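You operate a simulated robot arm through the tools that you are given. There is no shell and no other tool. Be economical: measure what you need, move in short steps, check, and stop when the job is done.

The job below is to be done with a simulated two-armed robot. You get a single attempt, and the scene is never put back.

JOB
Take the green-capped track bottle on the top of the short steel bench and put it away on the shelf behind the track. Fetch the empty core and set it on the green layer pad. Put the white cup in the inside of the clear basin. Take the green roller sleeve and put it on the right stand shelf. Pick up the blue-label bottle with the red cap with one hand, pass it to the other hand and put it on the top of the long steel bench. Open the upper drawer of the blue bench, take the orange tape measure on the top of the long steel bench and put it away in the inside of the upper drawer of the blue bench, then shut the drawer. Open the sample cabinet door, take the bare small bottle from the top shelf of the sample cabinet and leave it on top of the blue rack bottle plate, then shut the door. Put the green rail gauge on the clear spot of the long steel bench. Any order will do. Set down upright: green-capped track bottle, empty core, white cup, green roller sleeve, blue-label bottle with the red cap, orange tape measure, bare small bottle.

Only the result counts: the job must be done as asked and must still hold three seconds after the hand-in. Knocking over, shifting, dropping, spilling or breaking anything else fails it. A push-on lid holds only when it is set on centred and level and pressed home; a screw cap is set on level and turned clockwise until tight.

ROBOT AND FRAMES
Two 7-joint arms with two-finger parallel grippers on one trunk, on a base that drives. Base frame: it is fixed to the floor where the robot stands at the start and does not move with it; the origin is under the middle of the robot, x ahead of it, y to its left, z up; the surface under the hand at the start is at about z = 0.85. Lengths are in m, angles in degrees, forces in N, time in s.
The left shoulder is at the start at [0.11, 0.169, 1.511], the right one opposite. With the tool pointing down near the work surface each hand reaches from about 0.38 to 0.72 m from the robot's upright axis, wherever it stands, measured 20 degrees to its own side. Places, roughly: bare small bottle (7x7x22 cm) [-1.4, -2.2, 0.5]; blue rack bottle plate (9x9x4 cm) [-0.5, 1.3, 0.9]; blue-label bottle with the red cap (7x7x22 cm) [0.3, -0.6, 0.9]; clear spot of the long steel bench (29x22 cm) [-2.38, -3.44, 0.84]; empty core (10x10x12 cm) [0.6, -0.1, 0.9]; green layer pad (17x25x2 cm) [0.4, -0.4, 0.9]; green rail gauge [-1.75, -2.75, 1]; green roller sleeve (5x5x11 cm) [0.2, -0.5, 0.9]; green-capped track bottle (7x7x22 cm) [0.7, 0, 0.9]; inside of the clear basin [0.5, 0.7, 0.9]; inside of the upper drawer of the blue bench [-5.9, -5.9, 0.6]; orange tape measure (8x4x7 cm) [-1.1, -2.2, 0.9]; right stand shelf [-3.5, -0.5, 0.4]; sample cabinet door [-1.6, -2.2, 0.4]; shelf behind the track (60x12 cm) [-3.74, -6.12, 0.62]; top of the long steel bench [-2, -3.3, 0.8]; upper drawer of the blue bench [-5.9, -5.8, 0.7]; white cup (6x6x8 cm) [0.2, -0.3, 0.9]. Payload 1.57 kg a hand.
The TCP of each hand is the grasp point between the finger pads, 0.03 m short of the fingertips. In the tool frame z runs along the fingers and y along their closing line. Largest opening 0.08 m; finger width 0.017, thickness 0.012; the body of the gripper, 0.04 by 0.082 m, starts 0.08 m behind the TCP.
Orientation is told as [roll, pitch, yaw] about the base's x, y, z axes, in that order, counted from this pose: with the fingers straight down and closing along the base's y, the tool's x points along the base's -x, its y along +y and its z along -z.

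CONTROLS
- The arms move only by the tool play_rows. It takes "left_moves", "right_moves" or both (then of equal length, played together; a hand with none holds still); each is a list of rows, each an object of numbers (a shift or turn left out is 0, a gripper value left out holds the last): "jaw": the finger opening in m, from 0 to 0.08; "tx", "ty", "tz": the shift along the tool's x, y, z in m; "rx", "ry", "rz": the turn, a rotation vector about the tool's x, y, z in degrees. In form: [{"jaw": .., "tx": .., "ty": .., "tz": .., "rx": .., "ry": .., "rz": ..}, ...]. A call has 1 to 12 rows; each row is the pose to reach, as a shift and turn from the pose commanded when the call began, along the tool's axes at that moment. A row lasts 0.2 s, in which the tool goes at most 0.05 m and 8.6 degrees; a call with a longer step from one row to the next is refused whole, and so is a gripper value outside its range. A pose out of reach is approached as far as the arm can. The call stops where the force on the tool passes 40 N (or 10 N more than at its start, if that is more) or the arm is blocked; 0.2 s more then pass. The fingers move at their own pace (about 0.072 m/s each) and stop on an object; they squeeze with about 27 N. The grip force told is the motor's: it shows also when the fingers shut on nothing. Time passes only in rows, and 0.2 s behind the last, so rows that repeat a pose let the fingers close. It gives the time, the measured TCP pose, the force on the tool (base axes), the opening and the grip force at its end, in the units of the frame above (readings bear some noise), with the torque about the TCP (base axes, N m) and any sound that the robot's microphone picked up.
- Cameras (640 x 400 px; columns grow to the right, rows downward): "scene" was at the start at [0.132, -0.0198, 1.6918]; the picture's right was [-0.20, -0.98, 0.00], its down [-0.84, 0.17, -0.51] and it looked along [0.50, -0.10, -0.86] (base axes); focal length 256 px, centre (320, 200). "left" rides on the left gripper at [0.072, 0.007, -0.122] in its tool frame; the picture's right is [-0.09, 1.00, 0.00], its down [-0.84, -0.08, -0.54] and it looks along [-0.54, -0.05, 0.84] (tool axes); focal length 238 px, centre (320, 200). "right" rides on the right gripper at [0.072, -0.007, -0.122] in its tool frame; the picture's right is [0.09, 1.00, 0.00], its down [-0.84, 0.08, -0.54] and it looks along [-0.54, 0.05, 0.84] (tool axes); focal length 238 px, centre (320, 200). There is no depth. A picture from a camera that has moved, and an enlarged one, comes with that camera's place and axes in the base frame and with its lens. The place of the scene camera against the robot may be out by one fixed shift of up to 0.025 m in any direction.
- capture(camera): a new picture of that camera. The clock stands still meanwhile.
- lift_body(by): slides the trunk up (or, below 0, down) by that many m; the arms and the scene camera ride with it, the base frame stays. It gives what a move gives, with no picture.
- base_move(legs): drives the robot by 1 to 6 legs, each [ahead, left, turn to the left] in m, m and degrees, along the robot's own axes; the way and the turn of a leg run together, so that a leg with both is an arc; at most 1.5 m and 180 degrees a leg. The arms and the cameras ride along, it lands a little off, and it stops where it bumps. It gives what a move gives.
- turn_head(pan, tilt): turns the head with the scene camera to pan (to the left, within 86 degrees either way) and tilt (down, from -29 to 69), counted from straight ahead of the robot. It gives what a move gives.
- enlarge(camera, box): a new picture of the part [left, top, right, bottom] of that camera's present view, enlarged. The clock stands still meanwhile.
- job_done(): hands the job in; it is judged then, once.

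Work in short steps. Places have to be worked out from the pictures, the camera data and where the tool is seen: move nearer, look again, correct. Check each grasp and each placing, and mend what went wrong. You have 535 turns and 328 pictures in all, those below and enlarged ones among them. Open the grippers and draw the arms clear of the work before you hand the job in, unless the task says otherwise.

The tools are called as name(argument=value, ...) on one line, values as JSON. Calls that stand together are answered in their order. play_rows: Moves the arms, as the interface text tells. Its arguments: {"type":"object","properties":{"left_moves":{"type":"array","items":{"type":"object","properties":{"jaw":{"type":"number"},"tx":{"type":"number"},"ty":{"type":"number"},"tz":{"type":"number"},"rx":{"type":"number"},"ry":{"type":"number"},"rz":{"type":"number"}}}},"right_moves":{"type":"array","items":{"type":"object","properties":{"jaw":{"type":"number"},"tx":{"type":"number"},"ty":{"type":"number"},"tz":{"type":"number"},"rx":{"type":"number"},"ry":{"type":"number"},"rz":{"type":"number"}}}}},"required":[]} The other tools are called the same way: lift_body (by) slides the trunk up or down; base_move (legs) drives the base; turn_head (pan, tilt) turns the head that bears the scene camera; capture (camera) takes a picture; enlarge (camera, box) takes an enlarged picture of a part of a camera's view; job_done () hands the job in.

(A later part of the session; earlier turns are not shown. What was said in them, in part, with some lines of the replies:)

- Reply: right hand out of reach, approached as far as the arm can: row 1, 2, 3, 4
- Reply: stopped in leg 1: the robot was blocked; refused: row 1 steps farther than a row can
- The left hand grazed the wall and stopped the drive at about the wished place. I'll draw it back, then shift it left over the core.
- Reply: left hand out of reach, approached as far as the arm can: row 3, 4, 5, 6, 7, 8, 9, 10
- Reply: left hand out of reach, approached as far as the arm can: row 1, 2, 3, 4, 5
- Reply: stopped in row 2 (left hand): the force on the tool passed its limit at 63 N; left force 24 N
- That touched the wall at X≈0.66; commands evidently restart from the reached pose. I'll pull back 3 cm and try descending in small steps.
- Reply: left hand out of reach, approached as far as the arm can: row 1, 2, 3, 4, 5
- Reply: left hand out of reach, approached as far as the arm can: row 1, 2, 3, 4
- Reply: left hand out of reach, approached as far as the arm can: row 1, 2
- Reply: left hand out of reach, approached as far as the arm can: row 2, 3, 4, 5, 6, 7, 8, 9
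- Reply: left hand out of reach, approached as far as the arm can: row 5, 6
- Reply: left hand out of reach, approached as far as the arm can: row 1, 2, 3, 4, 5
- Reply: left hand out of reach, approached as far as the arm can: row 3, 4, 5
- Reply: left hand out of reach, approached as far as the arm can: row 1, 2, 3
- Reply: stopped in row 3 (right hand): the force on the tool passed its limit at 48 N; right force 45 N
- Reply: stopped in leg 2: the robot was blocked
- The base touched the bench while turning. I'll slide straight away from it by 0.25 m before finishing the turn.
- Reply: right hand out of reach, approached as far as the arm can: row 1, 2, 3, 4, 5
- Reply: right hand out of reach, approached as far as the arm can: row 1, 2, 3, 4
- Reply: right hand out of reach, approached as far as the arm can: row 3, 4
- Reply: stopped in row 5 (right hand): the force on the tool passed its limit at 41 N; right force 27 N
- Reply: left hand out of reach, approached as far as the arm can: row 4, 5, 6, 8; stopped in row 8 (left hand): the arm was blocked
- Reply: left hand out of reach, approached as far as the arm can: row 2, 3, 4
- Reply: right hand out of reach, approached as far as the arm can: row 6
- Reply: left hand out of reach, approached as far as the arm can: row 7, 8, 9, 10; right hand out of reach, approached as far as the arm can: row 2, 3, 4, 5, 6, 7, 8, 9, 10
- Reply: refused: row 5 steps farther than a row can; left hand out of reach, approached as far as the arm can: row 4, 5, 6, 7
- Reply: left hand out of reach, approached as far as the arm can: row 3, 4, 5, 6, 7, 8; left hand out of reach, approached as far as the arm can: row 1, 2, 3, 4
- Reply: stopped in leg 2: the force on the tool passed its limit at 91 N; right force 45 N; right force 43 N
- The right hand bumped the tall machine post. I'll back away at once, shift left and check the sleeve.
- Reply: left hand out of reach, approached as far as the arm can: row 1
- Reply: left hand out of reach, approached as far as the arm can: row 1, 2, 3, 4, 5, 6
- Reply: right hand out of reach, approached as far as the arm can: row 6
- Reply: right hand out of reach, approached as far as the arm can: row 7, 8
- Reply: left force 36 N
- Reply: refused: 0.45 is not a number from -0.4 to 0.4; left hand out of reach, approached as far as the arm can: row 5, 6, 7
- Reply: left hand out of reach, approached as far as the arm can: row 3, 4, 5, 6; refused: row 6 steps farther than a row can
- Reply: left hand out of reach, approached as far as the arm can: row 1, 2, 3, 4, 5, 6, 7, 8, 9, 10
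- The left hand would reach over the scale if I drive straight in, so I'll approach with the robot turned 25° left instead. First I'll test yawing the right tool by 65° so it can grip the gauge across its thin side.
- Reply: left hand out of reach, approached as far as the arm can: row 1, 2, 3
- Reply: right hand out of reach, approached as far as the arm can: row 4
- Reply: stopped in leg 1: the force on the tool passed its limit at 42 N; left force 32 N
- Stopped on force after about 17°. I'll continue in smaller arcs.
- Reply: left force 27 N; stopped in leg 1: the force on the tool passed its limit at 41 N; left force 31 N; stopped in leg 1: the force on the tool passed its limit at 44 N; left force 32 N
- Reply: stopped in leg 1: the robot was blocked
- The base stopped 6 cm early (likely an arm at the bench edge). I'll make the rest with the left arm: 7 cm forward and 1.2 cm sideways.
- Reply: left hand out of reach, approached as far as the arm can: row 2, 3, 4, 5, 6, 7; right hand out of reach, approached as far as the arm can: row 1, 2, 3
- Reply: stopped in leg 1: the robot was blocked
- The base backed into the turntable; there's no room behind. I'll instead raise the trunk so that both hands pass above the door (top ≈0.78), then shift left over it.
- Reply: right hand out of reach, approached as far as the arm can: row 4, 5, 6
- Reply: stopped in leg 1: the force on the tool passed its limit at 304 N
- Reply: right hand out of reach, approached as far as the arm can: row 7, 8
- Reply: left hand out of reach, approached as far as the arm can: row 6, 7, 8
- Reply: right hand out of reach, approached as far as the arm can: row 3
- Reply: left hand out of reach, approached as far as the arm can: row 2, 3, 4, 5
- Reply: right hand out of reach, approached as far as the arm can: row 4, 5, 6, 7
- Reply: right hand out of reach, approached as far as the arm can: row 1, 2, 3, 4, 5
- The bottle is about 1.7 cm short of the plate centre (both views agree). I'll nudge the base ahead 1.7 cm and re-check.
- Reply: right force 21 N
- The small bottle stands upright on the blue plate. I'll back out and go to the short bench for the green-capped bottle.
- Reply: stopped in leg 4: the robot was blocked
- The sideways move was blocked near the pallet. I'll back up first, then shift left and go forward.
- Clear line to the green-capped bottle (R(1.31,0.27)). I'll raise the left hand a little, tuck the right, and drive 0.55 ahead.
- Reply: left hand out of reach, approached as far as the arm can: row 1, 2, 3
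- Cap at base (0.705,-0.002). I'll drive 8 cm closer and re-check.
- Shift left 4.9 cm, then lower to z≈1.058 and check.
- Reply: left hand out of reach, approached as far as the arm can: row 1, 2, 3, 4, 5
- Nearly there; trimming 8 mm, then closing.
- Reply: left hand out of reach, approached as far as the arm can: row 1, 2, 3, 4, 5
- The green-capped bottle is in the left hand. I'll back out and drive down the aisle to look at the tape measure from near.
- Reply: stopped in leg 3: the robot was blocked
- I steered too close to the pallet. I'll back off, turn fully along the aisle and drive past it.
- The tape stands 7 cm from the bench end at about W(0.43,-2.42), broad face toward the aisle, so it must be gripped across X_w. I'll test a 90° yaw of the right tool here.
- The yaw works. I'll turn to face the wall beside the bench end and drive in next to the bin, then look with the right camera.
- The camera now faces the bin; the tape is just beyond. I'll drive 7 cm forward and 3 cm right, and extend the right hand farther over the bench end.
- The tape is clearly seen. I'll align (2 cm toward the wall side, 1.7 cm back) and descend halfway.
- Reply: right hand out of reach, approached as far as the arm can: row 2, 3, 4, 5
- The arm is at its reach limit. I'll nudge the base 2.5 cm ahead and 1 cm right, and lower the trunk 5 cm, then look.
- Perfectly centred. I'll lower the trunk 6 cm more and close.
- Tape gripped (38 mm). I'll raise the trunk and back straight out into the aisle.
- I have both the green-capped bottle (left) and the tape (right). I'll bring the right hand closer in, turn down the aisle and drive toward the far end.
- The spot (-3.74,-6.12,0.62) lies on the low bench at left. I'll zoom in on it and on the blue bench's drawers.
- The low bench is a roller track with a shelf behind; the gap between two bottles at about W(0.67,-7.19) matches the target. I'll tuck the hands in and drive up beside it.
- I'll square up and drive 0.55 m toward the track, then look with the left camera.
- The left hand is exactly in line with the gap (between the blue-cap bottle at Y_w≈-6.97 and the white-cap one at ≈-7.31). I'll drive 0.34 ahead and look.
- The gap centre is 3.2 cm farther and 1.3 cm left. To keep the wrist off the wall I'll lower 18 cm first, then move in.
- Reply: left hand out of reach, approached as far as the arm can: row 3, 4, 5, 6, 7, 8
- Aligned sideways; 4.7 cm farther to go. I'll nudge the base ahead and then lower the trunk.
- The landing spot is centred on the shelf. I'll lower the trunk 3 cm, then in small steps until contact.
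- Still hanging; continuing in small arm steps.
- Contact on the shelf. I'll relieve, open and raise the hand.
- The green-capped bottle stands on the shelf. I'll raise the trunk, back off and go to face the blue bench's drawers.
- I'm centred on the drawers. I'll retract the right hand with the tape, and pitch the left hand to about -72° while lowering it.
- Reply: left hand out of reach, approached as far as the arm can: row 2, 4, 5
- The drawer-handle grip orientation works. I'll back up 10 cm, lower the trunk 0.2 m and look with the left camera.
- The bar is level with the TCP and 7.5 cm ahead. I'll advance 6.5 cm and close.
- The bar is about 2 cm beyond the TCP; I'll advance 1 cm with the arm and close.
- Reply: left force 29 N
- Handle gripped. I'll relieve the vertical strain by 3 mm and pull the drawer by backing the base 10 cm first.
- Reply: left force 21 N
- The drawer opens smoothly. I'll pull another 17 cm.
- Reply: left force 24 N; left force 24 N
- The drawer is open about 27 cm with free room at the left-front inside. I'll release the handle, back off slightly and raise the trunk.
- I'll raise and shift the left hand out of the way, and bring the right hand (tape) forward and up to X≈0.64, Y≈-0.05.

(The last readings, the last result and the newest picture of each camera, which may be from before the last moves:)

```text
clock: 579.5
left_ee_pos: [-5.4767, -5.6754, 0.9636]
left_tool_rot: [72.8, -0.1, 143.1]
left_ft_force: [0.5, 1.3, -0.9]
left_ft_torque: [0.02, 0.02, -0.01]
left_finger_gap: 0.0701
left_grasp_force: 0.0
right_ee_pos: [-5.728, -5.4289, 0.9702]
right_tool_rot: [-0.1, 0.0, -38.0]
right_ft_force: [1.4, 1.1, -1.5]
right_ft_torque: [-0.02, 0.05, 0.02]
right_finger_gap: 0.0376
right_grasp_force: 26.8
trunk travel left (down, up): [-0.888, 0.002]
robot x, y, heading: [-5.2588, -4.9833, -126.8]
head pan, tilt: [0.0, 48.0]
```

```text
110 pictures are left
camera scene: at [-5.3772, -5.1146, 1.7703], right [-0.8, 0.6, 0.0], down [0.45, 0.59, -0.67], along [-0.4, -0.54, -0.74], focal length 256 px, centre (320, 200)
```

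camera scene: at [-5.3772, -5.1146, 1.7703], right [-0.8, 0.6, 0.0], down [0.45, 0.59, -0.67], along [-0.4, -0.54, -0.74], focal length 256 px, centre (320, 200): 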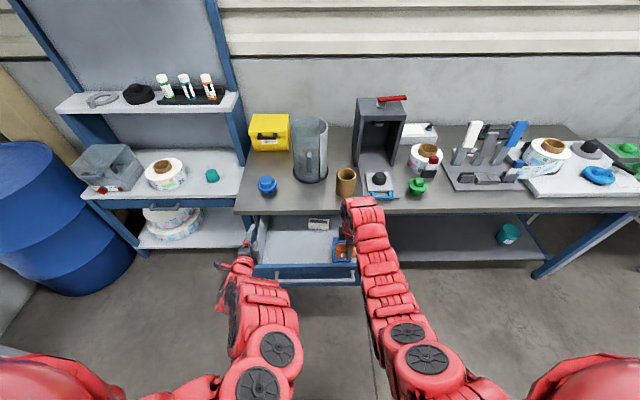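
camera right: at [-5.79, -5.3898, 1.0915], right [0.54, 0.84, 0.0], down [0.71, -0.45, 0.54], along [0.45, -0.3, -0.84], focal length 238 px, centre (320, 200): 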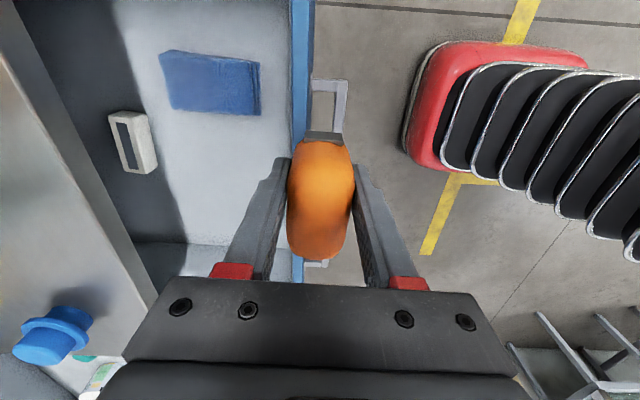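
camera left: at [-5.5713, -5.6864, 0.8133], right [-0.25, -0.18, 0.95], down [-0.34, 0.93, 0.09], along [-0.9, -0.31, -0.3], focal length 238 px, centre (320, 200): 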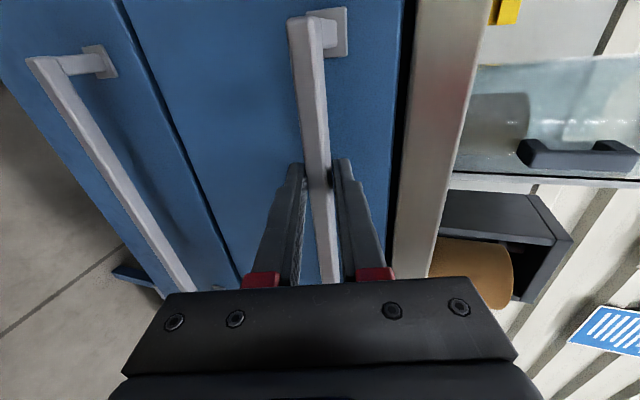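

The drawer's free area is centred about W(-1.19,-7.90). I'll retract the left hand 10 cm, shift the right hand 13 cm left, then move the base 13 cm ahead and 4 cm left.

play_rows(left_moves=[{"tz": -0.04, "ty": -0.01}, {"tz": -0.08, "ty": -0.01}, {"tz": -0.1, "ty": -0.01}, {"tz": -0.1, "ty": -0.01}], right_moves=[{"tx": -0.04}, {"tx": -0.08}, {"tx": -0.12}, {"tx": -0.13}])

base_move(legs=[[0.125, 0.04, 0]])

capture(camera="right")

```text
clock: 580.5
left_ee_pos: [-5.4361, -5.6249, 0.9406]
left_tool_rot: [73.0, -0.3, 142.9]
left_ft_force: [0.5, 0.3, 0.0]
left_ft_torque: [0.01, 0.01, 0.0]
left_finger_gap: 0.0698
left_grasp_force: 0.1
left hand out of reach, approached as far as the arm can: row 1, 2, 3, 4
right_ee_pos: [-5.6215, -5.5078, 0.9684]
right_tool_rot: [-0.2, 0.2, -38.1]
right_ft_force: [0.5, 0.2, -1.5]
right_ft_torque: [-0.02, 0.07, 0.01]
right_finger_gap: 0.0376
right_grasp_force: 27.5
trunk travel left (down, up): [-0.888, 0.002]
robot x, y, heading: [-5.2622, -4.9795, -126.9]
head pan, tilt: [0.0, 48.0]
```

```text
clock: 581.7
left_ee_pos: [-5.4803, -5.7505, 0.9396]
left_tool_rot: [72.9, -0.2, 143.0]
left_ft_force: [0.5, -0.2, -0.4]
left_ft_torque: [0.0, -0.02, 0.06]
left_finger_gap: 0.07
left_grasp_force: 0.1
right_ee_pos: [-5.6656, -5.6328, 0.9679]
right_tool_rot: [-0.3, 0.0, -37.9]
right_ft_force: [0.5, 0.1, -1.9]
right_ft_torque: [0.03, -0.01, -0.03]
right_finger_gap: 0.0375
right_grasp_force: 27.0
trunk travel left (down, up): [-0.888, 0.002]
robot x, y, heading: [-5.3082, -5.1053, -126.7]
head pan, tilt: [0.0, 48.0]
```

```text
109 pictures are left
camera right: at [-5.7272, -5.5938, 1.0906], right [0.54, 0.84, -0.01], down [0.71, -0.45, 0.54], along [0.45, -0.29, -0.84], focal length 238 px, centre (320, 200)
```

right: 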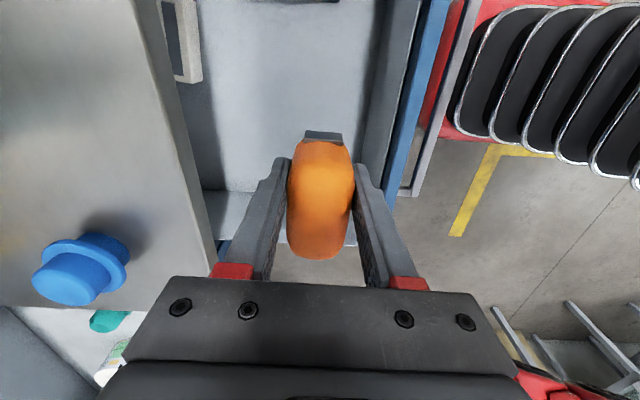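

Landing point is inside the drawer, clear of the walls. I'll shift 2.5 cm farther in and lower 20 cm.

play_rows(right_moves=[{"ty": -0.025}, {"ty": -0.025, "tz": 0.04}, {"ty": -0.025, "tz": 0.08}, {"ty": -0.025, "tz": 0.12}, {"ty": -0.025, "tz": 0.16}, {"ty": -0.025, "tz": 0.2}])

capture(camera="right")

capture(camera="scene")

```text
clock: 583.1
left_ee_pos: [-5.4796, -5.7501, 0.9397]
left_tool_rot: [73.0, -0.3, 143.1]
left_ft_force: [-0.2, 0.3, -0.7]
left_ft_torque: [-0.02, 0.0, 0.04]
left_finger_gap: 0.07
left_grasp_force: 0.1
right_ee_pos: [-5.6524, -5.5876, 0.8586]
right_tool_rot: [-0.3, 0.1, -37.9]
right_ft_force: [0.1, 0.0, -2.6]
right_ft_torque: [-0.01, -0.02, 0.01]
right_finger_gap: 0.0376
right_grasp_force: 27.0
right hand out of reach, approached as far as the arm can: row 1, 2, 3, 4, 5, 6
trunk travel left (down, up): [-0.888, 0.002]
robot x, y, heading: [-5.3049, -5.1037, -126.5]
head pan, tilt: [0.0, 48.0]
```

```text
108 pictures are left
camera right: at [-5.714, -5.5494, 0.9813], right [0.54, 0.84, 0.0], down [0.71, -0.45, 0.54], along [0.45, -0.29, -0.84], focal length 238 px, centre (320, 200)
```

right: 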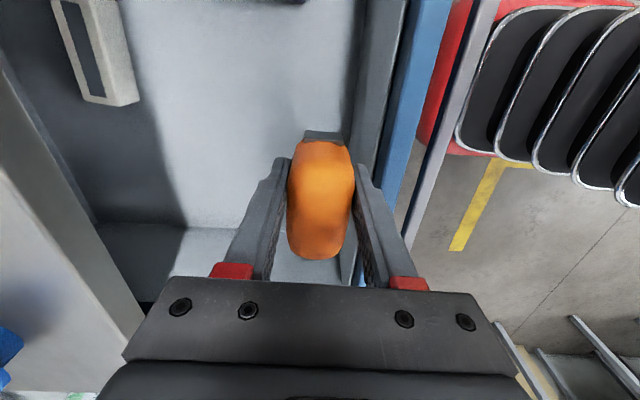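

```text
107 pictures are left
camera scene: at [-5.4156, -5.2394, 1.7696], right [-0.8, 0.6, 0.0], down [0.44, 0.6, -0.67], along [-0.4, -0.54, -0.74], focal length 256 px, centre (320, 200)
```

scene: 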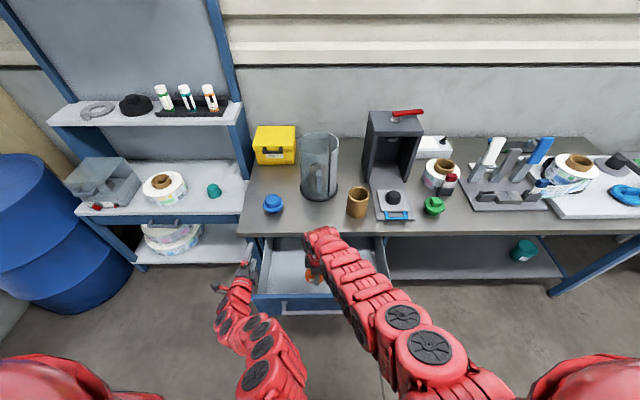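

The crossed right arm is at its reach limit. I'll shift the right hand 10 cm right and the base 10 cm left to regain reach, then lower by the trunk.

play_rows(right_moves=[{"tx": 0.04}, {"tx": 0.08}, {"tx": 0.1}])

base_move(legs=[[0, 0.1, 0]])

capture(camera="right")

capture(camera="scene")

```text
clock: 583.9
left_ee_pos: [-5.4791, -5.7494, 0.9383]
left_tool_rot: [73.1, -0.3, 143.2]
left_ft_force: [0.2, 0.5, -0.9]
left_ft_torque: [-0.01, -0.01, 0.02]
left_finger_gap: 0.0698
left_grasp_force: 0.1
right_ee_pos: [-5.7302, -5.5264, 0.8609]
right_tool_rot: [-0.4, 0.1, -38.0]
right_ft_force: [0.5, 0.0, -2.5]
right_ft_torque: [0.0, 0.0, -0.02]
right_finger_gap: 0.0378
right_grasp_force: 26.6
trunk travel left (down, up): [-0.888, 0.002]
robot x, y, heading: [-5.3062, -5.1048, -126.6]
head pan, tilt: [0.0, 48.0]
```

```text
clock: 585.1
left_ee_pos: [-5.4011, -5.8093, 0.9377]
left_tool_rot: [73.0, -0.3, 142.9]
left_ft_force: [1.0, -0.1, 0.3]
left_ft_torque: [0.01, 0.03, 0.01]
left_finger_gap: 0.0697
left_grasp_force: 0.0
right_ee_pos: [-5.6523, -5.5847, 0.8617]
right_tool_rot: [-0.3, 0.1, -37.9]
right_ft_force: [-0.2, 0.2, -1.6]
right_ft_torque: [0.01, 0.0, 0.0]
right_finger_gap: 0.0376
right_grasp_force: 26.8
trunk travel left (down, up): [-0.888, 0.002]
robot x, y, heading: [-5.2262, -5.1662, -126.8]
head pan, tilt: [0.0, 48.0]
```

```text
106 pictures are left
camera right: at [-5.7141, -5.5461, 0.984], right [0.54, 0.84, 0.0], down [0.71, -0.45, 0.54], along [0.45, -0.29, -0.84], focal length 238 px, centre (320, 200)
```

right: 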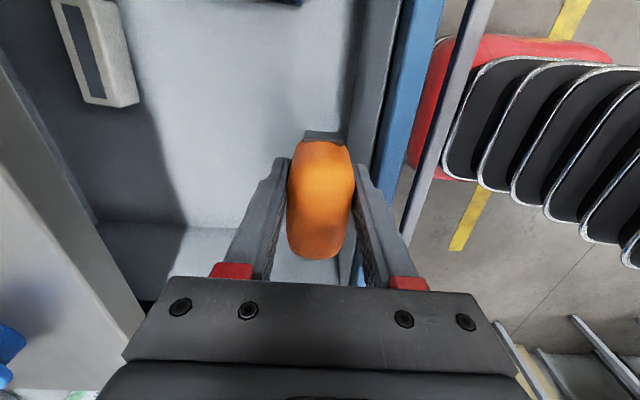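

```text
105 pictures are left
camera scene: at [-5.337, -5.2983, 1.7696], right [-0.8, 0.6, 0.0], down [0.45, 0.6, -0.67], along [-0.4, -0.54, -0.74], focal length 256 px, centre (320, 200)
```

scene: 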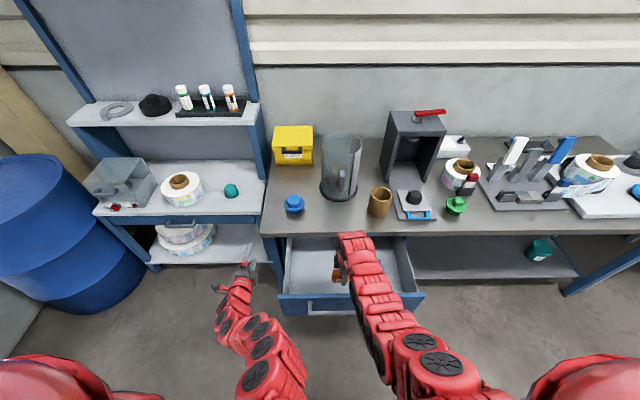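

I'll move 4.5 cm farther in and lower the trunk 8 cm, then look.

base_move(legs=[[0.045, 0, 0]])

lift_body(by=-0.08)

capture(camera="right")

```text
clock: 586.0
left_ee_pos: [-5.4243, -5.8412, 0.9412]
left_tool_rot: [73.3, -0.2, 143.2]
left_ft_force: [-1.0, -0.1, 0.3]
left_ft_torque: [-0.04, 0.02, 0.01]
left_finger_gap: 0.07
left_grasp_force: 0.0
right_ee_pos: [-5.6753, -5.6177, 0.8632]
right_tool_rot: [-0.5, 0.1, -38.0]
right_ft_force: [0.4, 0.7, -2.1]
right_ft_torque: [-0.02, 0.04, 0.01]
right_finger_gap: 0.0377
right_grasp_force: 27.4
trunk travel left (down, up): [-0.888, 0.002]
robot x, y, heading: [-5.2504, -5.1982, -126.7]
head pan, tilt: [0.0, 48.0]
```

```text
clock: 587.2
left_ee_pos: [-5.4261, -5.8434, 0.8585]
left_tool_rot: [73.0, -0.3, 143.0]
left_ft_force: [-0.1, 0.3, 0.2]
left_ft_torque: [-0.01, 0.0, 0.06]
left_finger_gap: 0.0701
left_grasp_force: 0.1
right_ee_pos: [-5.6779, -5.6196, 0.7823]
right_tool_rot: [-0.2, 0.1, -38.0]
right_ft_force: [0.1, 0.8, -2.1]
right_ft_torque: [0.03, 0.03, 0.0]
right_finger_gap: 0.0376
right_grasp_force: 27.2
trunk travel left (down, up): [-0.808, 0.082]
robot x, y, heading: [-5.2522, -5.1976, -126.8]
head pan, tilt: [0.0, 48.0]
```

```text
104 pictures are left
camera right: at [-5.7394, -5.5811, 0.9039], right [0.54, 0.84, 0.0], down [0.71, -0.45, 0.54], along [0.45, -0.29, -0.84], focal length 238 px, centre (320, 200)
```

right: 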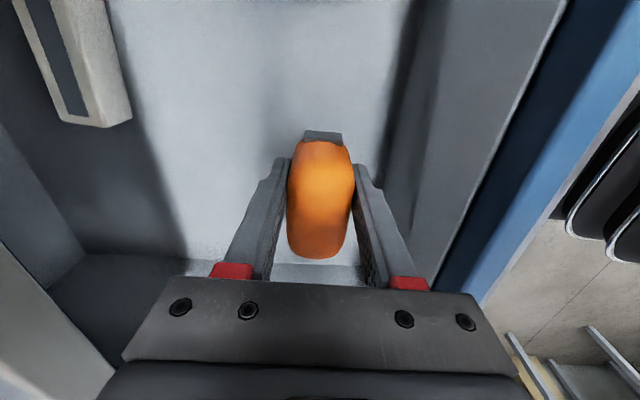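

Good clearance all around. I'll lower the trunk further in small steps watching the force.

lift_body(by=-0.025)

lift_body(by=-0.015)

capture(camera="right")

```text
clock: 587.9
left_ee_pos: [-5.426, -5.8431, 0.8332]
left_tool_rot: [73.0, -0.3, 143.1]
left_ft_force: [-1.0, 0.2, 0.0]
left_ft_torque: [0.02, 0.0, -0.01]
left_finger_gap: 0.07
left_grasp_force: 0.1
right_ee_pos: [-5.6769, -5.6195, 0.7566]
right_tool_rot: [-0.3, 0.1, -38.0]
right_ft_force: [0.5, 0.3, -1.3]
right_ft_torque: [0.02, 0.02, -0.01]
right_finger_gap: 0.0378
right_grasp_force: 26.4
trunk travel left (down, up): [-0.783, 0.107]
robot x, y, heading: [-5.2551, -5.2035, -126.5]
head pan, tilt: [0.0, 48.0]
```

```text
clock: 588.5
left_ee_pos: [-5.4261, -5.8426, 0.8194]
left_tool_rot: [73.0, -0.2, 143.1]
left_ft_force: [-0.9, 0.2, 0.2]
left_ft_torque: [0.02, -0.01, 0.0]
left_finger_gap: 0.0698
left_grasp_force: 0.1
right_ee_pos: [-5.6766, -5.6202, 0.741]
right_tool_rot: [-0.3, 0.1, -38.1]
right_ft_force: [0.0, 0.7, -1.9]
right_ft_torque: [0.03, 0.02, -0.02]
right_finger_gap: 0.0379
right_grasp_force: 26.8
trunk travel left (down, up): [-0.768, 0.122]
robot x, y, heading: [-5.2532, -5.1987, -127.1]
head pan, tilt: [0.0, 48.0]
```

```text
103 pictures are left
camera right: at [-5.7391, -5.5808, 0.8641], right [0.54, 0.84, 0.0], down [0.71, -0.45, 0.54], along [0.45, -0.29, -0.84], focal length 238 px, centre (320, 200)
```

right: 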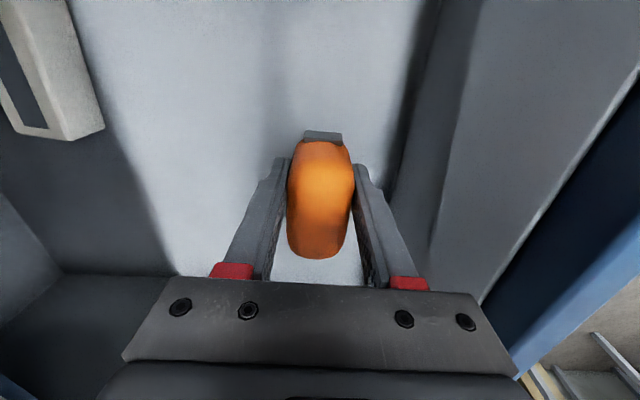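

lift_body(by=-0.012)

play_rows(right_moves=[{"tz": 0.004}, {"tz": 0.008}, {"tz": 0.012}, {"tz": 0.016}, {"tz": 0.02}])

capture(camera="right")

```text
clock: 589.1
left_ee_pos: [-5.4272, -5.8435, 0.8066]
left_tool_rot: [73.0, -0.3, 143.1]
left_ft_force: [0.6, 0.0, -0.4]
left_ft_torque: [-0.03, 0.02, 0.01]
left_finger_gap: 0.0703
left_grasp_force: 0.0
right_ee_pos: [-5.6775, -5.6207, 0.7288]
right_tool_rot: [-0.2, 0.1, -38.0]
right_ft_force: [0.3, 1.0, -1.7]
right_ft_torque: [0.01, 0.01, 0.04]
right_finger_gap: 0.0377
right_grasp_force: 27.1
trunk travel left (down, up): [-0.756, 0.134]
robot x, y, heading: [-5.2517, -5.2015, -126.5]
head pan, tilt: [0.0, 48.0]
```

```text
clock: 590.3
left_ee_pos: [-5.4265, -5.8438, 0.8069]
left_tool_rot: [72.9, -0.2, 143.1]
left_ft_force: [0.7, 0.4, 0.2]
left_ft_torque: [0.0, -0.01, -0.04]
left_finger_gap: 0.0699
left_grasp_force: 0.0
right_ee_pos: [-5.6784, -5.6216, 0.7086]
right_tool_rot: [-0.3, 0.1, -37.9]
right_ft_force: [-0.2, 0.0, -2.2]
right_ft_torque: [0.04, 0.04, 0.05]
right_finger_gap: 0.0374
right_grasp_force: 27.0
trunk travel left (down, up): [-0.756, 0.134]
robot x, y, heading: [-5.2529, -5.198, -126.6]
head pan, tilt: [0.0, 48.0]
```

```text
102 pictures are left
camera right: at [-5.7396, -5.5819, 0.8319], right [0.54, 0.84, 0.0], down [0.71, -0.45, 0.54], along [0.45, -0.29, -0.84], focal length 238 px, centre (320, 200)
```

right: 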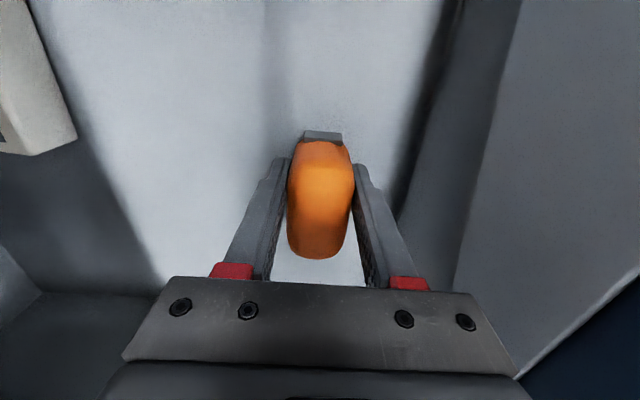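

Very near the drawer floor; continuing in 3 mm steps.

play_rows(right_moves=[{"tz": 0.003}, {"tz": 0.006}, {"tz": 0.009}, {"tz": 0.012}, {"tz": 0.015}])

```text
clock: 591.5
left_ee_pos: [-5.4255, -5.8457, 0.8064]
left_tool_rot: [73.0, -0.3, 143.1]
left_ft_force: [0.3, 0.4, 0.9]
left_ft_torque: [0.0, 0.0, -0.02]
left_finger_gap: 0.0701
left_grasp_force: 0.1
right_ee_pos: [-5.6775, -5.6193, 0.6946]
right_tool_rot: [-0.5, 0.1, -37.8]
right_ft_force: [0.4, 0.1, -0.9]
right_ft_torque: [0.0, 0.0, -0.02]
right_finger_gap: 0.0377
right_grasp_force: 26.9
trunk travel left (down, up): [-0.756, 0.134]
robot x, y, heading: [-5.2548, -5.2011, -127.1]
head pan, tilt: [0.0, 48.0]
```

play_rows(right_moves=[{"tz": 0.003}, {"tz": 0.006}, {"tz": 0.009}, {"tz": 0.012}, {"tz": 0.015}])

capture(camera="right")

```text
clock: 592.7
left_ee_pos: [-5.4257, -5.842, 0.8051]
left_tool_rot: [72.8, -0.2, 143.1]
left_ft_force: [0.2, -0.6, -0.1]
left_ft_torque: [0.01, 0.01, -0.01]
left_finger_gap: 0.0699
left_grasp_force: 0.0
right_ee_pos: [-5.6753, -5.6195, 0.6836]
right_tool_rot: [-0.2, 0.1, -38.0]
right_ft_force: [0.1, -0.5, -2.0]
right_ft_torque: [0.04, 0.03, 0.02]
right_finger_gap: 0.0374
right_grasp_force: 26.3
right hand out of reach, approached as far as the arm can: row 4, 5
trunk travel left (down, up): [-0.756, 0.134]
robot x, y, heading: [-5.2516, -5.1985, -126.6]
head pan, tilt: [0.0, 48.0]
```

```text
101 pictures are left
camera right: at [-5.7382, -5.5794, 0.8064], right [0.54, 0.84, 0.0], down [0.71, -0.45, 0.54], along [0.45, -0.29, -0.84], focal length 238 px, centre (320, 200)
```

right: 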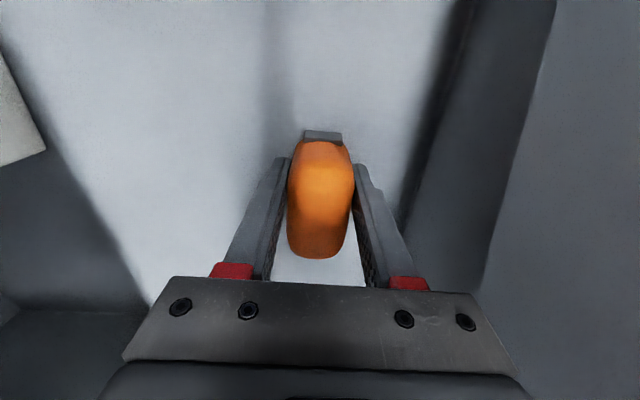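

lift_body(by=-0.01)

lift_body(by=-0.007)

lift_body(by=-0.005)

capture(camera="right")

```text
clock: 593.3
left_ee_pos: [-5.4256, -5.8442, 0.7964]
left_tool_rot: [73.1, -0.3, 143.1]
left_ft_force: [-0.3, 0.5, 0.0]
left_ft_torque: [0.01, -0.01, -0.02]
left_finger_gap: 0.0701
left_grasp_force: 0.0
right_ee_pos: [-5.6761, -5.6185, 0.6742]
right_tool_rot: [-0.4, 0.1, -38.0]
right_ft_force: [-0.3, 0.1, -2.1]
right_ft_torque: [0.04, 0.0, -0.01]
right_finger_gap: 0.0375
right_grasp_force: 27.5
trunk travel left (down, up): [-0.746, 0.144]
robot x, y, heading: [-5.2523, -5.196, -126.8]
head pan, tilt: [0.0, 48.0]
```

```text
clock: 593.8
left_ee_pos: [-5.4259, -5.8444, 0.7911]
left_tool_rot: [73.0, -0.3, 143.1]
left_ft_force: [0.6, 0.6, 1.0]
left_ft_torque: [-0.02, 0.0, 0.01]
left_finger_gap: 0.07
left_grasp_force: 0.1
right_ee_pos: [-5.6759, -5.6196, 0.6675]
right_tool_rot: [-0.4, 0.0, -38.0]
right_ft_force: [-2.0, -0.6, 25.4]
right_ft_torque: [0.39, -0.27, 0.0]
right_finger_gap: 0.038
right_grasp_force: 27.1
trunk travel left (down, up): [-0.739, 0.151]
robot x, y, heading: [-5.2555, -5.1985, -126.7]
head pan, tilt: [0.0, 48.0]
```

```text
clock: 594.4
left_ee_pos: [-5.4262, -5.8427, 0.7857]
left_tool_rot: [73.1, -0.2, 143.1]
left_ft_force: [0.1, -0.6, -0.6]
left_ft_torque: [0.03, 0.01, 0.02]
left_finger_gap: 0.0701
left_grasp_force: 0.1
right_ee_pos: [-5.6756, -5.6187, 0.6629]
right_tool_rot: [-0.4, 0.1, -37.8]
right_ft_force: [-0.7, -1.7, 21.0]
right_ft_torque: [0.27, -0.21, 0.0]
right_finger_gap: 0.0378
right_grasp_force: 26.6
trunk travel left (down, up): [-0.734, 0.156]
robot x, y, heading: [-5.2556, -5.1975, -126.7]
head pan, tilt: [0.0, 48.0]
```

```text
100 pictures are left
camera right: at [-5.7373, -5.5788, 0.7856], right [0.54, 0.84, -0.01], down [0.71, -0.45, 0.54], along [0.45, -0.3, -0.84], focal length 238 px, centre (320, 200)
```

right: 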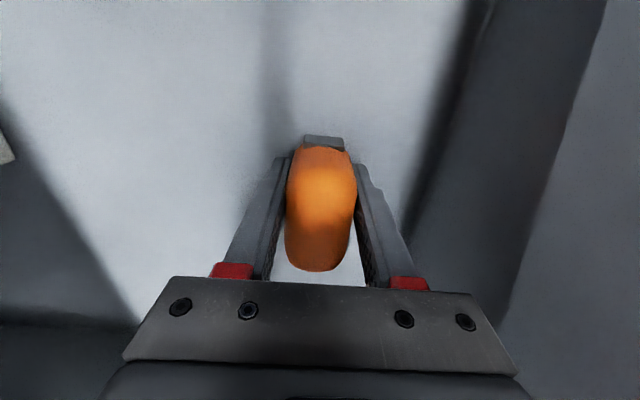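

Contact: the tape rests on the drawer floor. I'll relieve, open to 6.5 cm and raise straight up.

lift_body(by=0.004)

play_rows(right_moves=[{"jaw": 0.065}, {"tx": 0}, {"tx": 0}])

lift_body(by=0.15)

capture(camera="right")

```text
clock: 594.9
left_ee_pos: [-5.4271, -5.8433, 0.7885]
left_tool_rot: [72.9, -0.3, 143.1]
left_ft_force: [0.5, -1.1, 0.5]
left_ft_torque: [0.02, 0.04, -0.01]
left_finger_gap: 0.0701
left_grasp_force: 0.0
right_ee_pos: [-5.6754, -5.6176, 0.6663]
right_tool_rot: [-0.1, 0.2, -38.0]
right_ft_force: [-0.1, 0.7, -1.6]
right_ft_torque: [0.01, -0.01, 0.03]
right_finger_gap: 0.0376
right_grasp_force: 26.7
trunk travel left (down, up): [-0.738, 0.152]
robot x, y, heading: [-5.2516, -5.2009, -126.5]
head pan, tilt: [0.0, 48.0]
```

```text
clock: 595.7
left_ee_pos: [-5.4263, -5.8443, 0.7879]
left_tool_rot: [73.0, -0.2, 143.1]
left_ft_force: [0.7, -0.2, -0.3]
left_ft_torque: [-0.03, 0.0, 0.0]
left_finger_gap: 0.0698
left_grasp_force: 0.0
right_ee_pos: [-5.6757, -5.6181, 0.6651]
right_tool_rot: [-0.1, 0.1, -38.0]
right_ft_force: [0.1, 0.4, 0.2]
right_ft_torque: [0.01, -0.03, -0.01]
right_finger_gap: 0.065
right_grasp_force: 0.1
trunk travel left (down, up): [-0.738, 0.152]
robot x, y, heading: [-5.2513, -5.2014, -126.9]
head pan, tilt: [0.0, 48.0]
```

```text
clock: 597.5
left_ee_pos: [-5.4258, -5.8442, 0.9386]
left_tool_rot: [73.1, -0.3, 143.0]
left_ft_force: [0.2, -0.5, 0.3]
left_ft_torque: [0.02, -0.02, 0.01]
left_finger_gap: 0.0701
left_grasp_force: 0.0
right_ee_pos: [-5.6771, -5.619, 0.8159]
right_tool_rot: [-0.3, 0.0, -38.1]
right_ft_force: [-0.5, 0.4, -0.6]
right_ft_torque: [-0.02, 0.01, -0.02]
right_finger_gap: 0.0652
right_grasp_force: 0.1
trunk travel left (down, up): [-0.888, 0.002]
robot x, y, heading: [-5.2527, -5.1963, -126.8]
head pan, tilt: [0.0, 48.0]
```

```text
99 pictures are left
camera right: at [-5.7382, -5.5794, 0.9385], right [0.54, 0.84, 0.0], down [0.71, -0.45, 0.54], along [0.45, -0.29, -0.84], focal length 238 px, centre (320, 200)
```

right: 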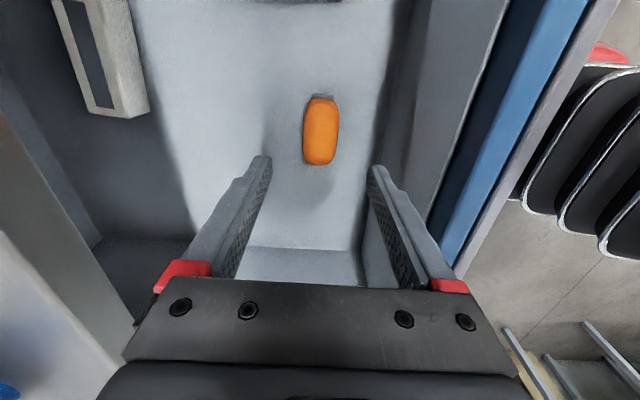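

The tape stands upright inside. I'll raise the right hand out, back the robot off and prepare the left hand (closed) to push the drawer shut.

play_rows(right_moves=[{"tz": -0.04}, {"tz": -0.08}, {"tz": -0.12}, {"tz": -0.14}], left_moves=[{"jaw": 0.0}, {"tx": 0}, {"tx": 0}, {"tx": 0}])

base_move(legs=[[-0.4, 0, 0]])

capture(camera="scene")

```text
clock: 598.5
left_ee_pos: [-5.4278, -5.8437, 0.9378]
left_tool_rot: [73.0, -0.3, 143.0]
left_ft_force: [-0.7, 0.9, -0.4]
left_ft_torque: [-0.02, -0.02, -0.01]
left_finger_gap: 0.0
left_grasp_force: 21.5
right_ee_pos: [-5.6766, -5.617, 0.9559]
right_tool_rot: [-0.2, 0.2, -37.9]
right_ft_force: [0.6, -0.1, 1.0]
right_ft_torque: [-0.03, -0.01, 0.0]
right_finger_gap: 0.0649
right_grasp_force: 0.0
trunk travel left (down, up): [-0.888, 0.002]
robot x, y, heading: [-5.2546, -5.1983, -126.8]
head pan, tilt: [0.0, 48.0]
```

```text
clock: 601.0
left_ee_pos: [-5.1791, -5.5173, 0.939]
left_tool_rot: [72.9, -0.3, 143.4]
left_ft_force: [0.1, 0.6, 0.1]
left_ft_torque: [0.0, 0.01, -0.02]
left_finger_gap: 0.0
left_grasp_force: 21.5
right_ee_pos: [-5.4301, -5.2931, 0.9553]
right_tool_rot: [-0.1, 0.3, -37.6]
right_ft_force: [-0.5, -0.6, -0.5]
right_ft_torque: [0.02, -0.01, 0.01]
right_finger_gap: 0.065
right_grasp_force: 0.1
trunk travel left (down, up): [-0.888, 0.002]
robot x, y, heading: [-5.0102, -4.872, -126.3]
head pan, tilt: [0.0, 48.0]
```

```text
98 pictures are left
camera scene: at [-5.1188, -5.0069, 1.7695], right [-0.81, 0.59, 0.0], down [0.44, 0.6, -0.67], along [-0.4, -0.54, -0.74], focal length 256 px, centre (320, 200)
```

scene: 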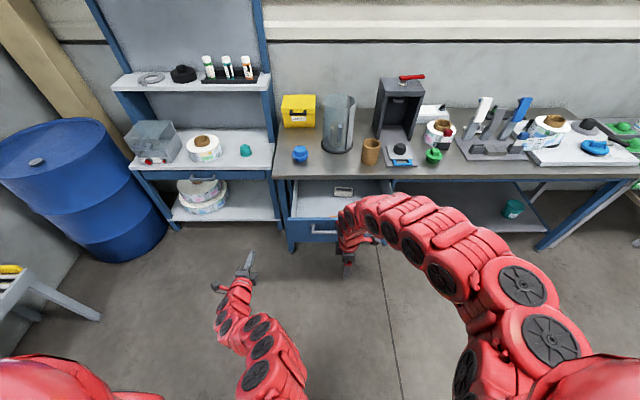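

I'll retract the right hand, move right 0.41 so that the left hand faces the drawer's middle, and lower the trunk to handle height.

play_rows(right_moves=[{"tz": 0.04, "tx": 0.02}, {"tz": 0.08, "tx": 0.05}, {"tz": 0.1, "ty": 0.03, "tx": 0.08}, {"tz": 0.11, "ty": 0.07, "tx": 0.1}, {"tz": 0.11, "ty": 0.11, "tx": 0.12}, {"tz": 0.11, "ty": 0.15, "tx": 0.14}, {"tz": 0.11, "ty": 0.16, "tx": 0.16}])

base_move(legs=[[0, -0.41, -0.3]])

lift_body(by=-0.135)

capture(camera="left")

capture(camera="scene")

```text
clock: 602.6
left_ee_pos: [-5.1809, -5.5175, 0.9389]
left_tool_rot: [72.9, -0.3, 143.5]
left_ft_force: [-0.1, 0.1, 0.4]
left_ft_torque: [0.02, 0.0, -0.02]
left_finger_gap: 0.0002
left_grasp_force: 21.4
right_ee_pos: [-5.468, -5.0763, 0.8314]
right_tool_rot: [-0.2, 0.1, -37.5]
right_ft_force: [0.0, 0.0, -0.1]
right_ft_torque: [0.0, -0.01, -0.01]
right_finger_gap: 0.065
right_grasp_force: 0.0
right hand out of reach, approached as far as the arm can: row 6, 7
trunk travel left (down, up): [-0.888, 0.002]
robot x, y, heading: [-5.0098, -4.8779, -126.1]
head pan, tilt: [0.0, 48.0]
```

```text
clock: 605.1
left_ee_pos: [-5.5218, -5.2655, 0.9381]
left_tool_rot: [73.1, -0.3, 142.6]
left_ft_force: [-0.1, -0.5, 1.5]
left_ft_torque: [0.0, 0.02, 0.0]
left_finger_gap: 0.0
left_grasp_force: 21.1
right_ee_pos: [-5.8015, -4.8194, 0.8328]
right_tool_rot: [-0.2, 0.0, -38.5]
right_ft_force: [1.1, -0.4, -0.3]
right_ft_torque: [-0.01, -0.02, 0.04]
right_finger_gap: 0.0647
right_grasp_force: 0.0
trunk travel left (down, up): [-0.888, 0.002]
robot x, y, heading: [-5.3384, -4.6243, -127.5]
head pan, tilt: [0.0, 48.0]
```

```text
clock: 606.8
left_ee_pos: [-5.5213, -5.2656, 0.8043]
left_tool_rot: [73.0, -0.3, 142.4]
left_ft_force: [-0.1, 0.3, 0.3]
left_ft_torque: [-0.01, 0.01, 0.01]
left_finger_gap: 0.0
left_grasp_force: 21.8
right_ee_pos: [-5.8027, -4.8198, 0.6973]
right_tool_rot: [-0.2, 0.2, -38.5]
right_ft_force: [0.2, -0.5, 0.0]
right_ft_torque: [-0.01, 0.0, -0.02]
right_finger_gap: 0.0651
right_grasp_force: 0.2
trunk travel left (down, up): [-0.753, 0.137]
robot x, y, heading: [-5.3405, -4.6239, -127.2]
head pan, tilt: [0.0, 48.0]
```

```text
97 pictures are left
camera left: at [-5.3949, -5.2184, 0.8451], right [-0.25, -0.18, 0.95], down [-0.33, 0.94, 0.09], along [-0.91, -0.3, -0.29], focal length 238 px, centre (320, 200)
```

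left: 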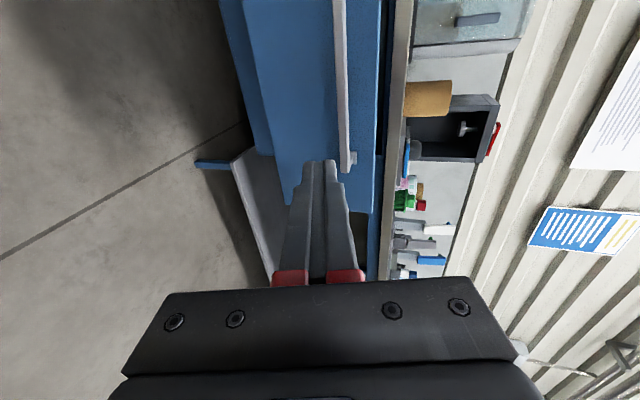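

```text
96 pictures are left
camera scene: at [-5.4519, -4.7559, 1.6347], right [-0.8, 0.61, 0.0], down [0.45, 0.59, -0.67], along [-0.41, -0.53, -0.74], focal length 256 px, centre (320, 200)
```

scene: 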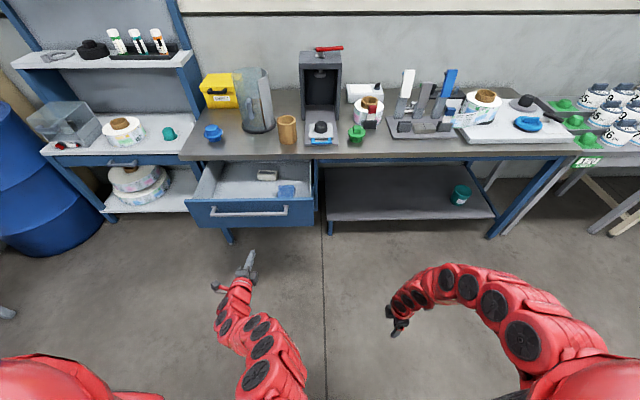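

The left hand faces the middle of the drawer front. I'll push it in: first 0.40 m, then gently the rest.

base_move(legs=[[0.4, 0, 0.6]])

capture(camera="scene")

```text
clock: 609.3
left_ee_pos: [-5.7481, -5.5992, 0.8027]
left_tool_rot: [73.0, -0.3, 144.0]
left_ft_force: [-0.5, 0.4, 0.0]
left_ft_torque: [0.03, 0.01, -0.03]
left_finger_gap: 0.0
left_grasp_force: 21.0
right_ee_pos: [-6.0411, -5.1601, 0.6963]
right_tool_rot: [-0.2, 0.1, -37.0]
right_ft_force: [0.4, 0.5, -0.1]
right_ft_torque: [-0.03, 0.0, -0.01]
right_finger_gap: 0.065
right_grasp_force: 0.0
trunk travel left (down, up): [-0.753, 0.137]
robot x, y, heading: [-5.584, -4.9525, -126.0]
head pan, tilt: [0.0, 48.0]
```

```text
95 pictures are left
camera scene: at [-5.6916, -5.0865, 1.6346], right [-0.81, 0.58, 0.0], down [0.43, 0.6, -0.67], along [-0.39, -0.54, -0.74], focal length 256 px, centre (320, 200)
```

scene: 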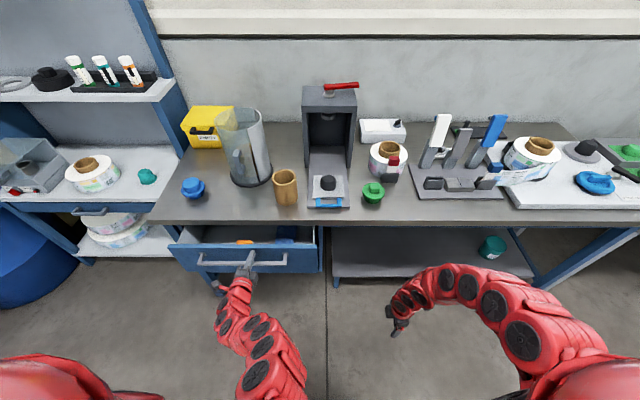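

The drawer is nearly in. I'll push a further 7 cm, then finish with small steps.

base_move(legs=[[0.07, 0, 0]])

play_rows(left_moves=[{"ty": 0.003, "tz": 0.01}, {"ty": 0.006, "tz": 0.019}, {"ty": 0.009, "tz": 0.0285}, {"ty": 0.012, "tz": 0.038}])

capture(camera="scene")

capture(camera="left")

```text
clock: 610.3
left_ee_pos: [-5.7878, -5.655, 0.8018]
left_tool_rot: [73.1, -0.3, 144.0]
left_ft_force: [-0.4, -0.4, -0.1]
left_ft_torque: [0.01, 0.02, -0.02]
left_finger_gap: 0.0
left_grasp_force: 21.3
right_ee_pos: [-6.0811, -5.2166, 0.6975]
right_tool_rot: [-0.2, 0.1, -37.0]
right_ft_force: [1.1, -0.9, 0.8]
right_ft_torque: [0.04, 0.02, 0.03]
right_finger_gap: 0.065
right_grasp_force: 0.0
trunk travel left (down, up): [-0.753, 0.137]
robot x, y, heading: [-5.6233, -5.0103, -125.7]
head pan, tilt: [0.0, 48.0]
```

```text
clock: 611.3
left_ee_pos: [-5.8077, -5.6821, 0.803]
left_tool_rot: [73.0, -0.2, 144.1]
left_ft_force: [14.4, 31.5, 3.4]
left_ft_torque: [-0.12, 0.05, -0.21]
left_finger_gap: 0.0
left_grasp_force: 21.3
right_ee_pos: [-6.0795, -5.214, 0.6988]
right_tool_rot: [-0.4, 0.1, -37.0]
right_ft_force: [0.0, -0.2, 1.1]
right_ft_torque: [0.0, -0.02, -0.01]
right_finger_gap: 0.0649
right_grasp_force: 0.1
trunk travel left (down, up): [-0.753, 0.137]
robot x, y, heading: [-5.6241, -5.0103, -125.6]
head pan, tilt: [0.0, 48.0]
```

```text
94 pictures are left
camera scene: at [-5.7292, -5.1375, 1.6352], right [-0.81, 0.58, 0.0], down [0.43, 0.6, -0.67], along [-0.39, -0.55, -0.74], focal length 256 px, centre (320, 200)
```

scene: 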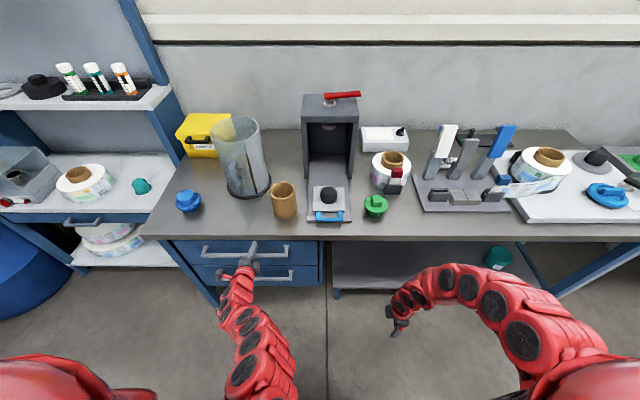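

```text
93 pictures are left
camera left: at [-5.6833, -5.6319, 0.8451], right [-0.24, -0.18, 0.95], down [-0.36, 0.93, 0.09], along [-0.9, -0.32, -0.29], focal length 238 px, centre (320, 200)
```

left: 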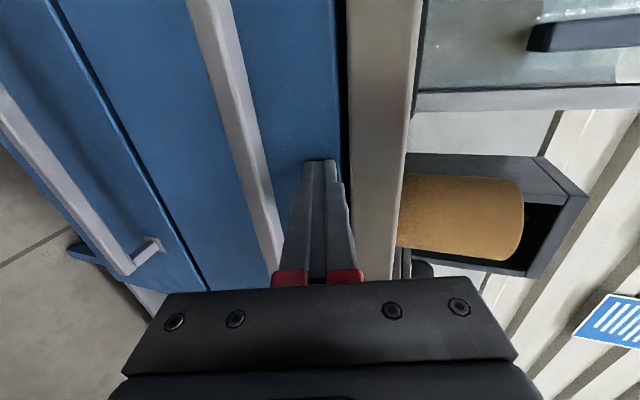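

The drawer is fully shut (35 N at the closed plane, front flush with the lower one). I'll withdraw, back off and take a last look.

play_rows(left_moves=[{"ty": -0.01, "tz": -0.03}, {"ty": -0.02, "tz": -0.06}])

base_move(legs=[[-0.5, 0, 0]])

play_rows(left_moves=[{"jaw": 0.05}, {"tx": 0}, {"tx": 0}])

capture(camera="scene")

```text
clock: 611.9
left_ee_pos: [-5.7915, -5.6602, 0.8041]
left_tool_rot: [73.2, -0.3, 144.0]
left_ft_force: [0.1, 0.6, 0.1]
left_ft_torque: [-0.04, -0.02, -0.01]
left_finger_gap: 0.0001
left_grasp_force: 21.2
left hand out of reach, approached as far as the arm can: row 2
right_ee_pos: [-6.0792, -5.2165, 0.6964]
right_tool_rot: [-0.2, 0.0, -37.0]
right_ft_force: [0.1, -0.2, 0.3]
right_ft_torque: [0.01, -0.01, -0.01]
right_finger_gap: 0.0652
right_grasp_force: 0.0
trunk travel left (down, up): [-0.753, 0.137]
robot x, y, heading: [-5.6253, -5.0049, -125.7]
head pan, tilt: [0.0, 48.0]
```

```text
clock: 614.9
left_ee_pos: [-5.5093, -5.2565, 0.8033]
left_tool_rot: [73.0, -0.3, 143.0]
left_ft_force: [0.8, 0.5, 1.0]
left_ft_torque: [0.02, 0.0, 0.03]
left_finger_gap: 0.0
left_grasp_force: 21.2
right_ee_pos: [-5.7902, -4.8079, 0.6974]
right_tool_rot: [-0.1, 0.1, -38.0]
right_ft_force: [-0.5, 0.3, -1.2]
right_ft_torque: [-0.01, -0.01, 0.0]
right_finger_gap: 0.065
right_grasp_force: 0.1
trunk travel left (down, up): [-0.753, 0.137]
robot x, y, heading: [-5.3297, -4.6057, -126.9]
head pan, tilt: [0.0, 48.0]
```

```text
clock: 615.6
left_ee_pos: [-5.5086, -5.2568, 0.8032]
left_tool_rot: [73.0, -0.3, 143.0]
left_ft_force: [-0.1, 0.3, 0.4]
left_ft_torque: [-0.02, 0.03, 0.02]
left_finger_gap: 0.0499
left_grasp_force: 0.0
right_ee_pos: [-5.7908, -4.8071, 0.698]
right_tool_rot: [-0.3, 0.1, -38.1]
right_ft_force: [-0.4, 0.9, -0.2]
right_ft_torque: [0.01, 0.02, 0.03]
right_finger_gap: 0.065
right_grasp_force: 0.1
trunk travel left (down, up): [-0.753, 0.137]
robot x, y, heading: [-5.3313, -4.6076, -126.5]
head pan, tilt: [0.0, 48.0]
```

```text
92 pictures are left
camera scene: at [-5.4403, -4.7404, 1.6346], right [-0.8, 0.6, 0.0], down [0.45, 0.6, -0.67], along [-0.4, -0.54, -0.74], focal length 256 px, centre (320, 200)
```

scene: 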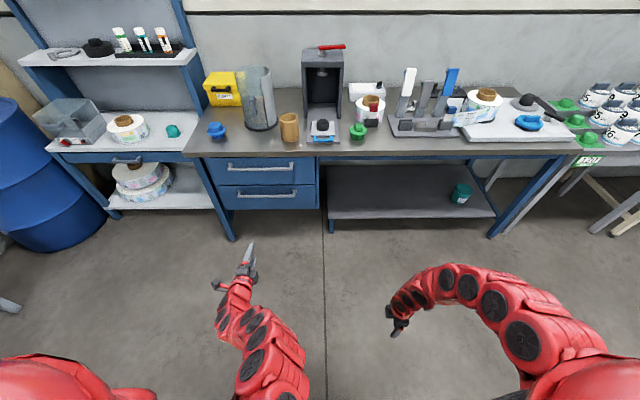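

The drawer is closed. One quick look left to confirm that the green-capped bottle and the long bench are still fine.

turn_head(pan=75, tilt=25)

capture(camera="scene")

base_move(legs=[[0, 0, 100]])

turn_head(pan=25, tilt=15)

capture(camera="scene")

```text
clock: 617.1
left_ee_pos: [-5.5085, -5.2565, 0.8023]
left_tool_rot: [73.0, -0.3, 143.0]
left_ft_force: [0.5, 0.3, 0.2]
left_ft_torque: [0.02, 0.01, 0.01]
left_finger_gap: 0.0501
left_grasp_force: 0.0
right_ee_pos: [-5.7902, -4.8077, 0.6967]
right_tool_rot: [-0.2, 0.1, -38.1]
right_ft_force: [0.3, 0.1, 0.0]
right_ft_torque: [-0.01, 0.02, 0.0]
right_finger_gap: 0.065
right_grasp_force: 0.0
trunk travel left (down, up): [-0.753, 0.137]
robot x, y, heading: [-5.3332, -4.6069, -127.2]
head pan, tilt: [75.0, 25.0]
```

```text
91 pictures are left
camera scene: at [-5.336, -4.7496, 1.6694], right [-0.79, -0.62, 0.0], down [-0.26, 0.33, -0.91], along [0.56, -0.71, -0.42], focal length 256 px, centre (320, 200)
```

scene: 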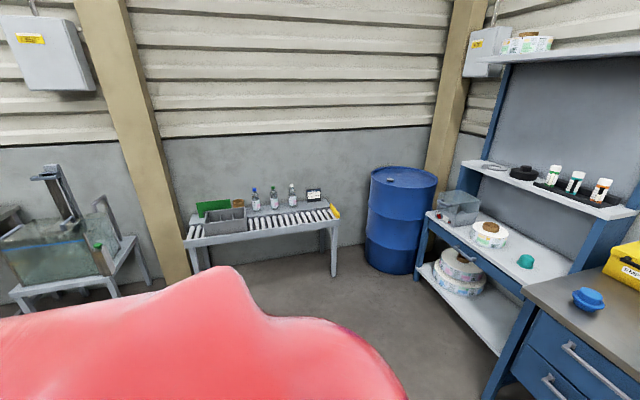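

```text
clock: 621.7
left_ee_pos: [-4.6616, -4.6734, 0.8033]
left_tool_rot: [73.1, -0.3, -117.4]
left_ft_force: [-0.8, -1.5, -0.4]
left_ft_torque: [0.01, 0.01, -0.02]
left_finger_gap: 0.05
left_grasp_force: 0.0
right_ee_pos: [-5.0568, -5.0271, 0.696]
right_tool_rot: [-0.3, 0.1, 61.5]
right_ft_force: [-0.7, 0.6, -0.1]
right_ft_torque: [-0.02, 0.0, 0.02]
right_finger_gap: 0.0649
right_grasp_force: 0.1
trunk travel left (down, up): [-0.753, 0.137]
robot x, y, heading: [-5.3305, -4.6058, -27.3]
head pan, tilt: [75.0, 25.0]
```

```text
clock: 622.9
left_ee_pos: [-4.6608, -4.674, 0.8023]
left_tool_rot: [73.0, -0.3, -117.6]
left_ft_force: [0.4, -0.2, -1.4]
left_ft_torque: [-0.02, -0.02, 0.02]
left_finger_gap: 0.05
left_grasp_force: 0.1
right_ee_pos: [-5.0574, -5.0271, 0.6971]
right_tool_rot: [-0.1, 0.0, 61.5]
right_ft_force: [-0.5, -0.4, 0.2]
right_ft_torque: [-0.02, 0.01, 0.03]
right_finger_gap: 0.0646
right_grasp_force: 0.1
trunk travel left (down, up): [-0.753, 0.137]
robot x, y, heading: [-5.3286, -4.6064, -27.1]
head pan, tilt: [25.0, 15.0]
```

```text
90 pictures are left
camera scene: at [-5.1801, -4.6531, 1.6856], right [-0.04, -1.0, 0.0], down [-0.26, 0.01, -0.97], along [0.97, -0.04, -0.26], focal length 256 px, centre (320, 200)
```

scene: 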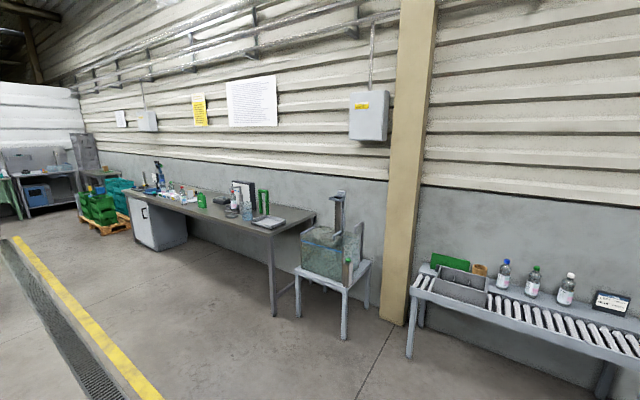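

The three bottles stand on the shelf, the cabinet door is shut and the benches look in order. The hands are empty, open and clear, so I'm handing in.

job_done()

```text
The job is handed in.
```

All eight tasks are finished and handed in. The items were upright and the drawer and cabinet door shut when I last saw each, but I didn't go back for a final check on the cup, core, sleeve and small bottle.

The base or a hand bumped the turntable, the pallet, the machine post, the short bench and a wall along the way. I saw no sign that any of these had moved.
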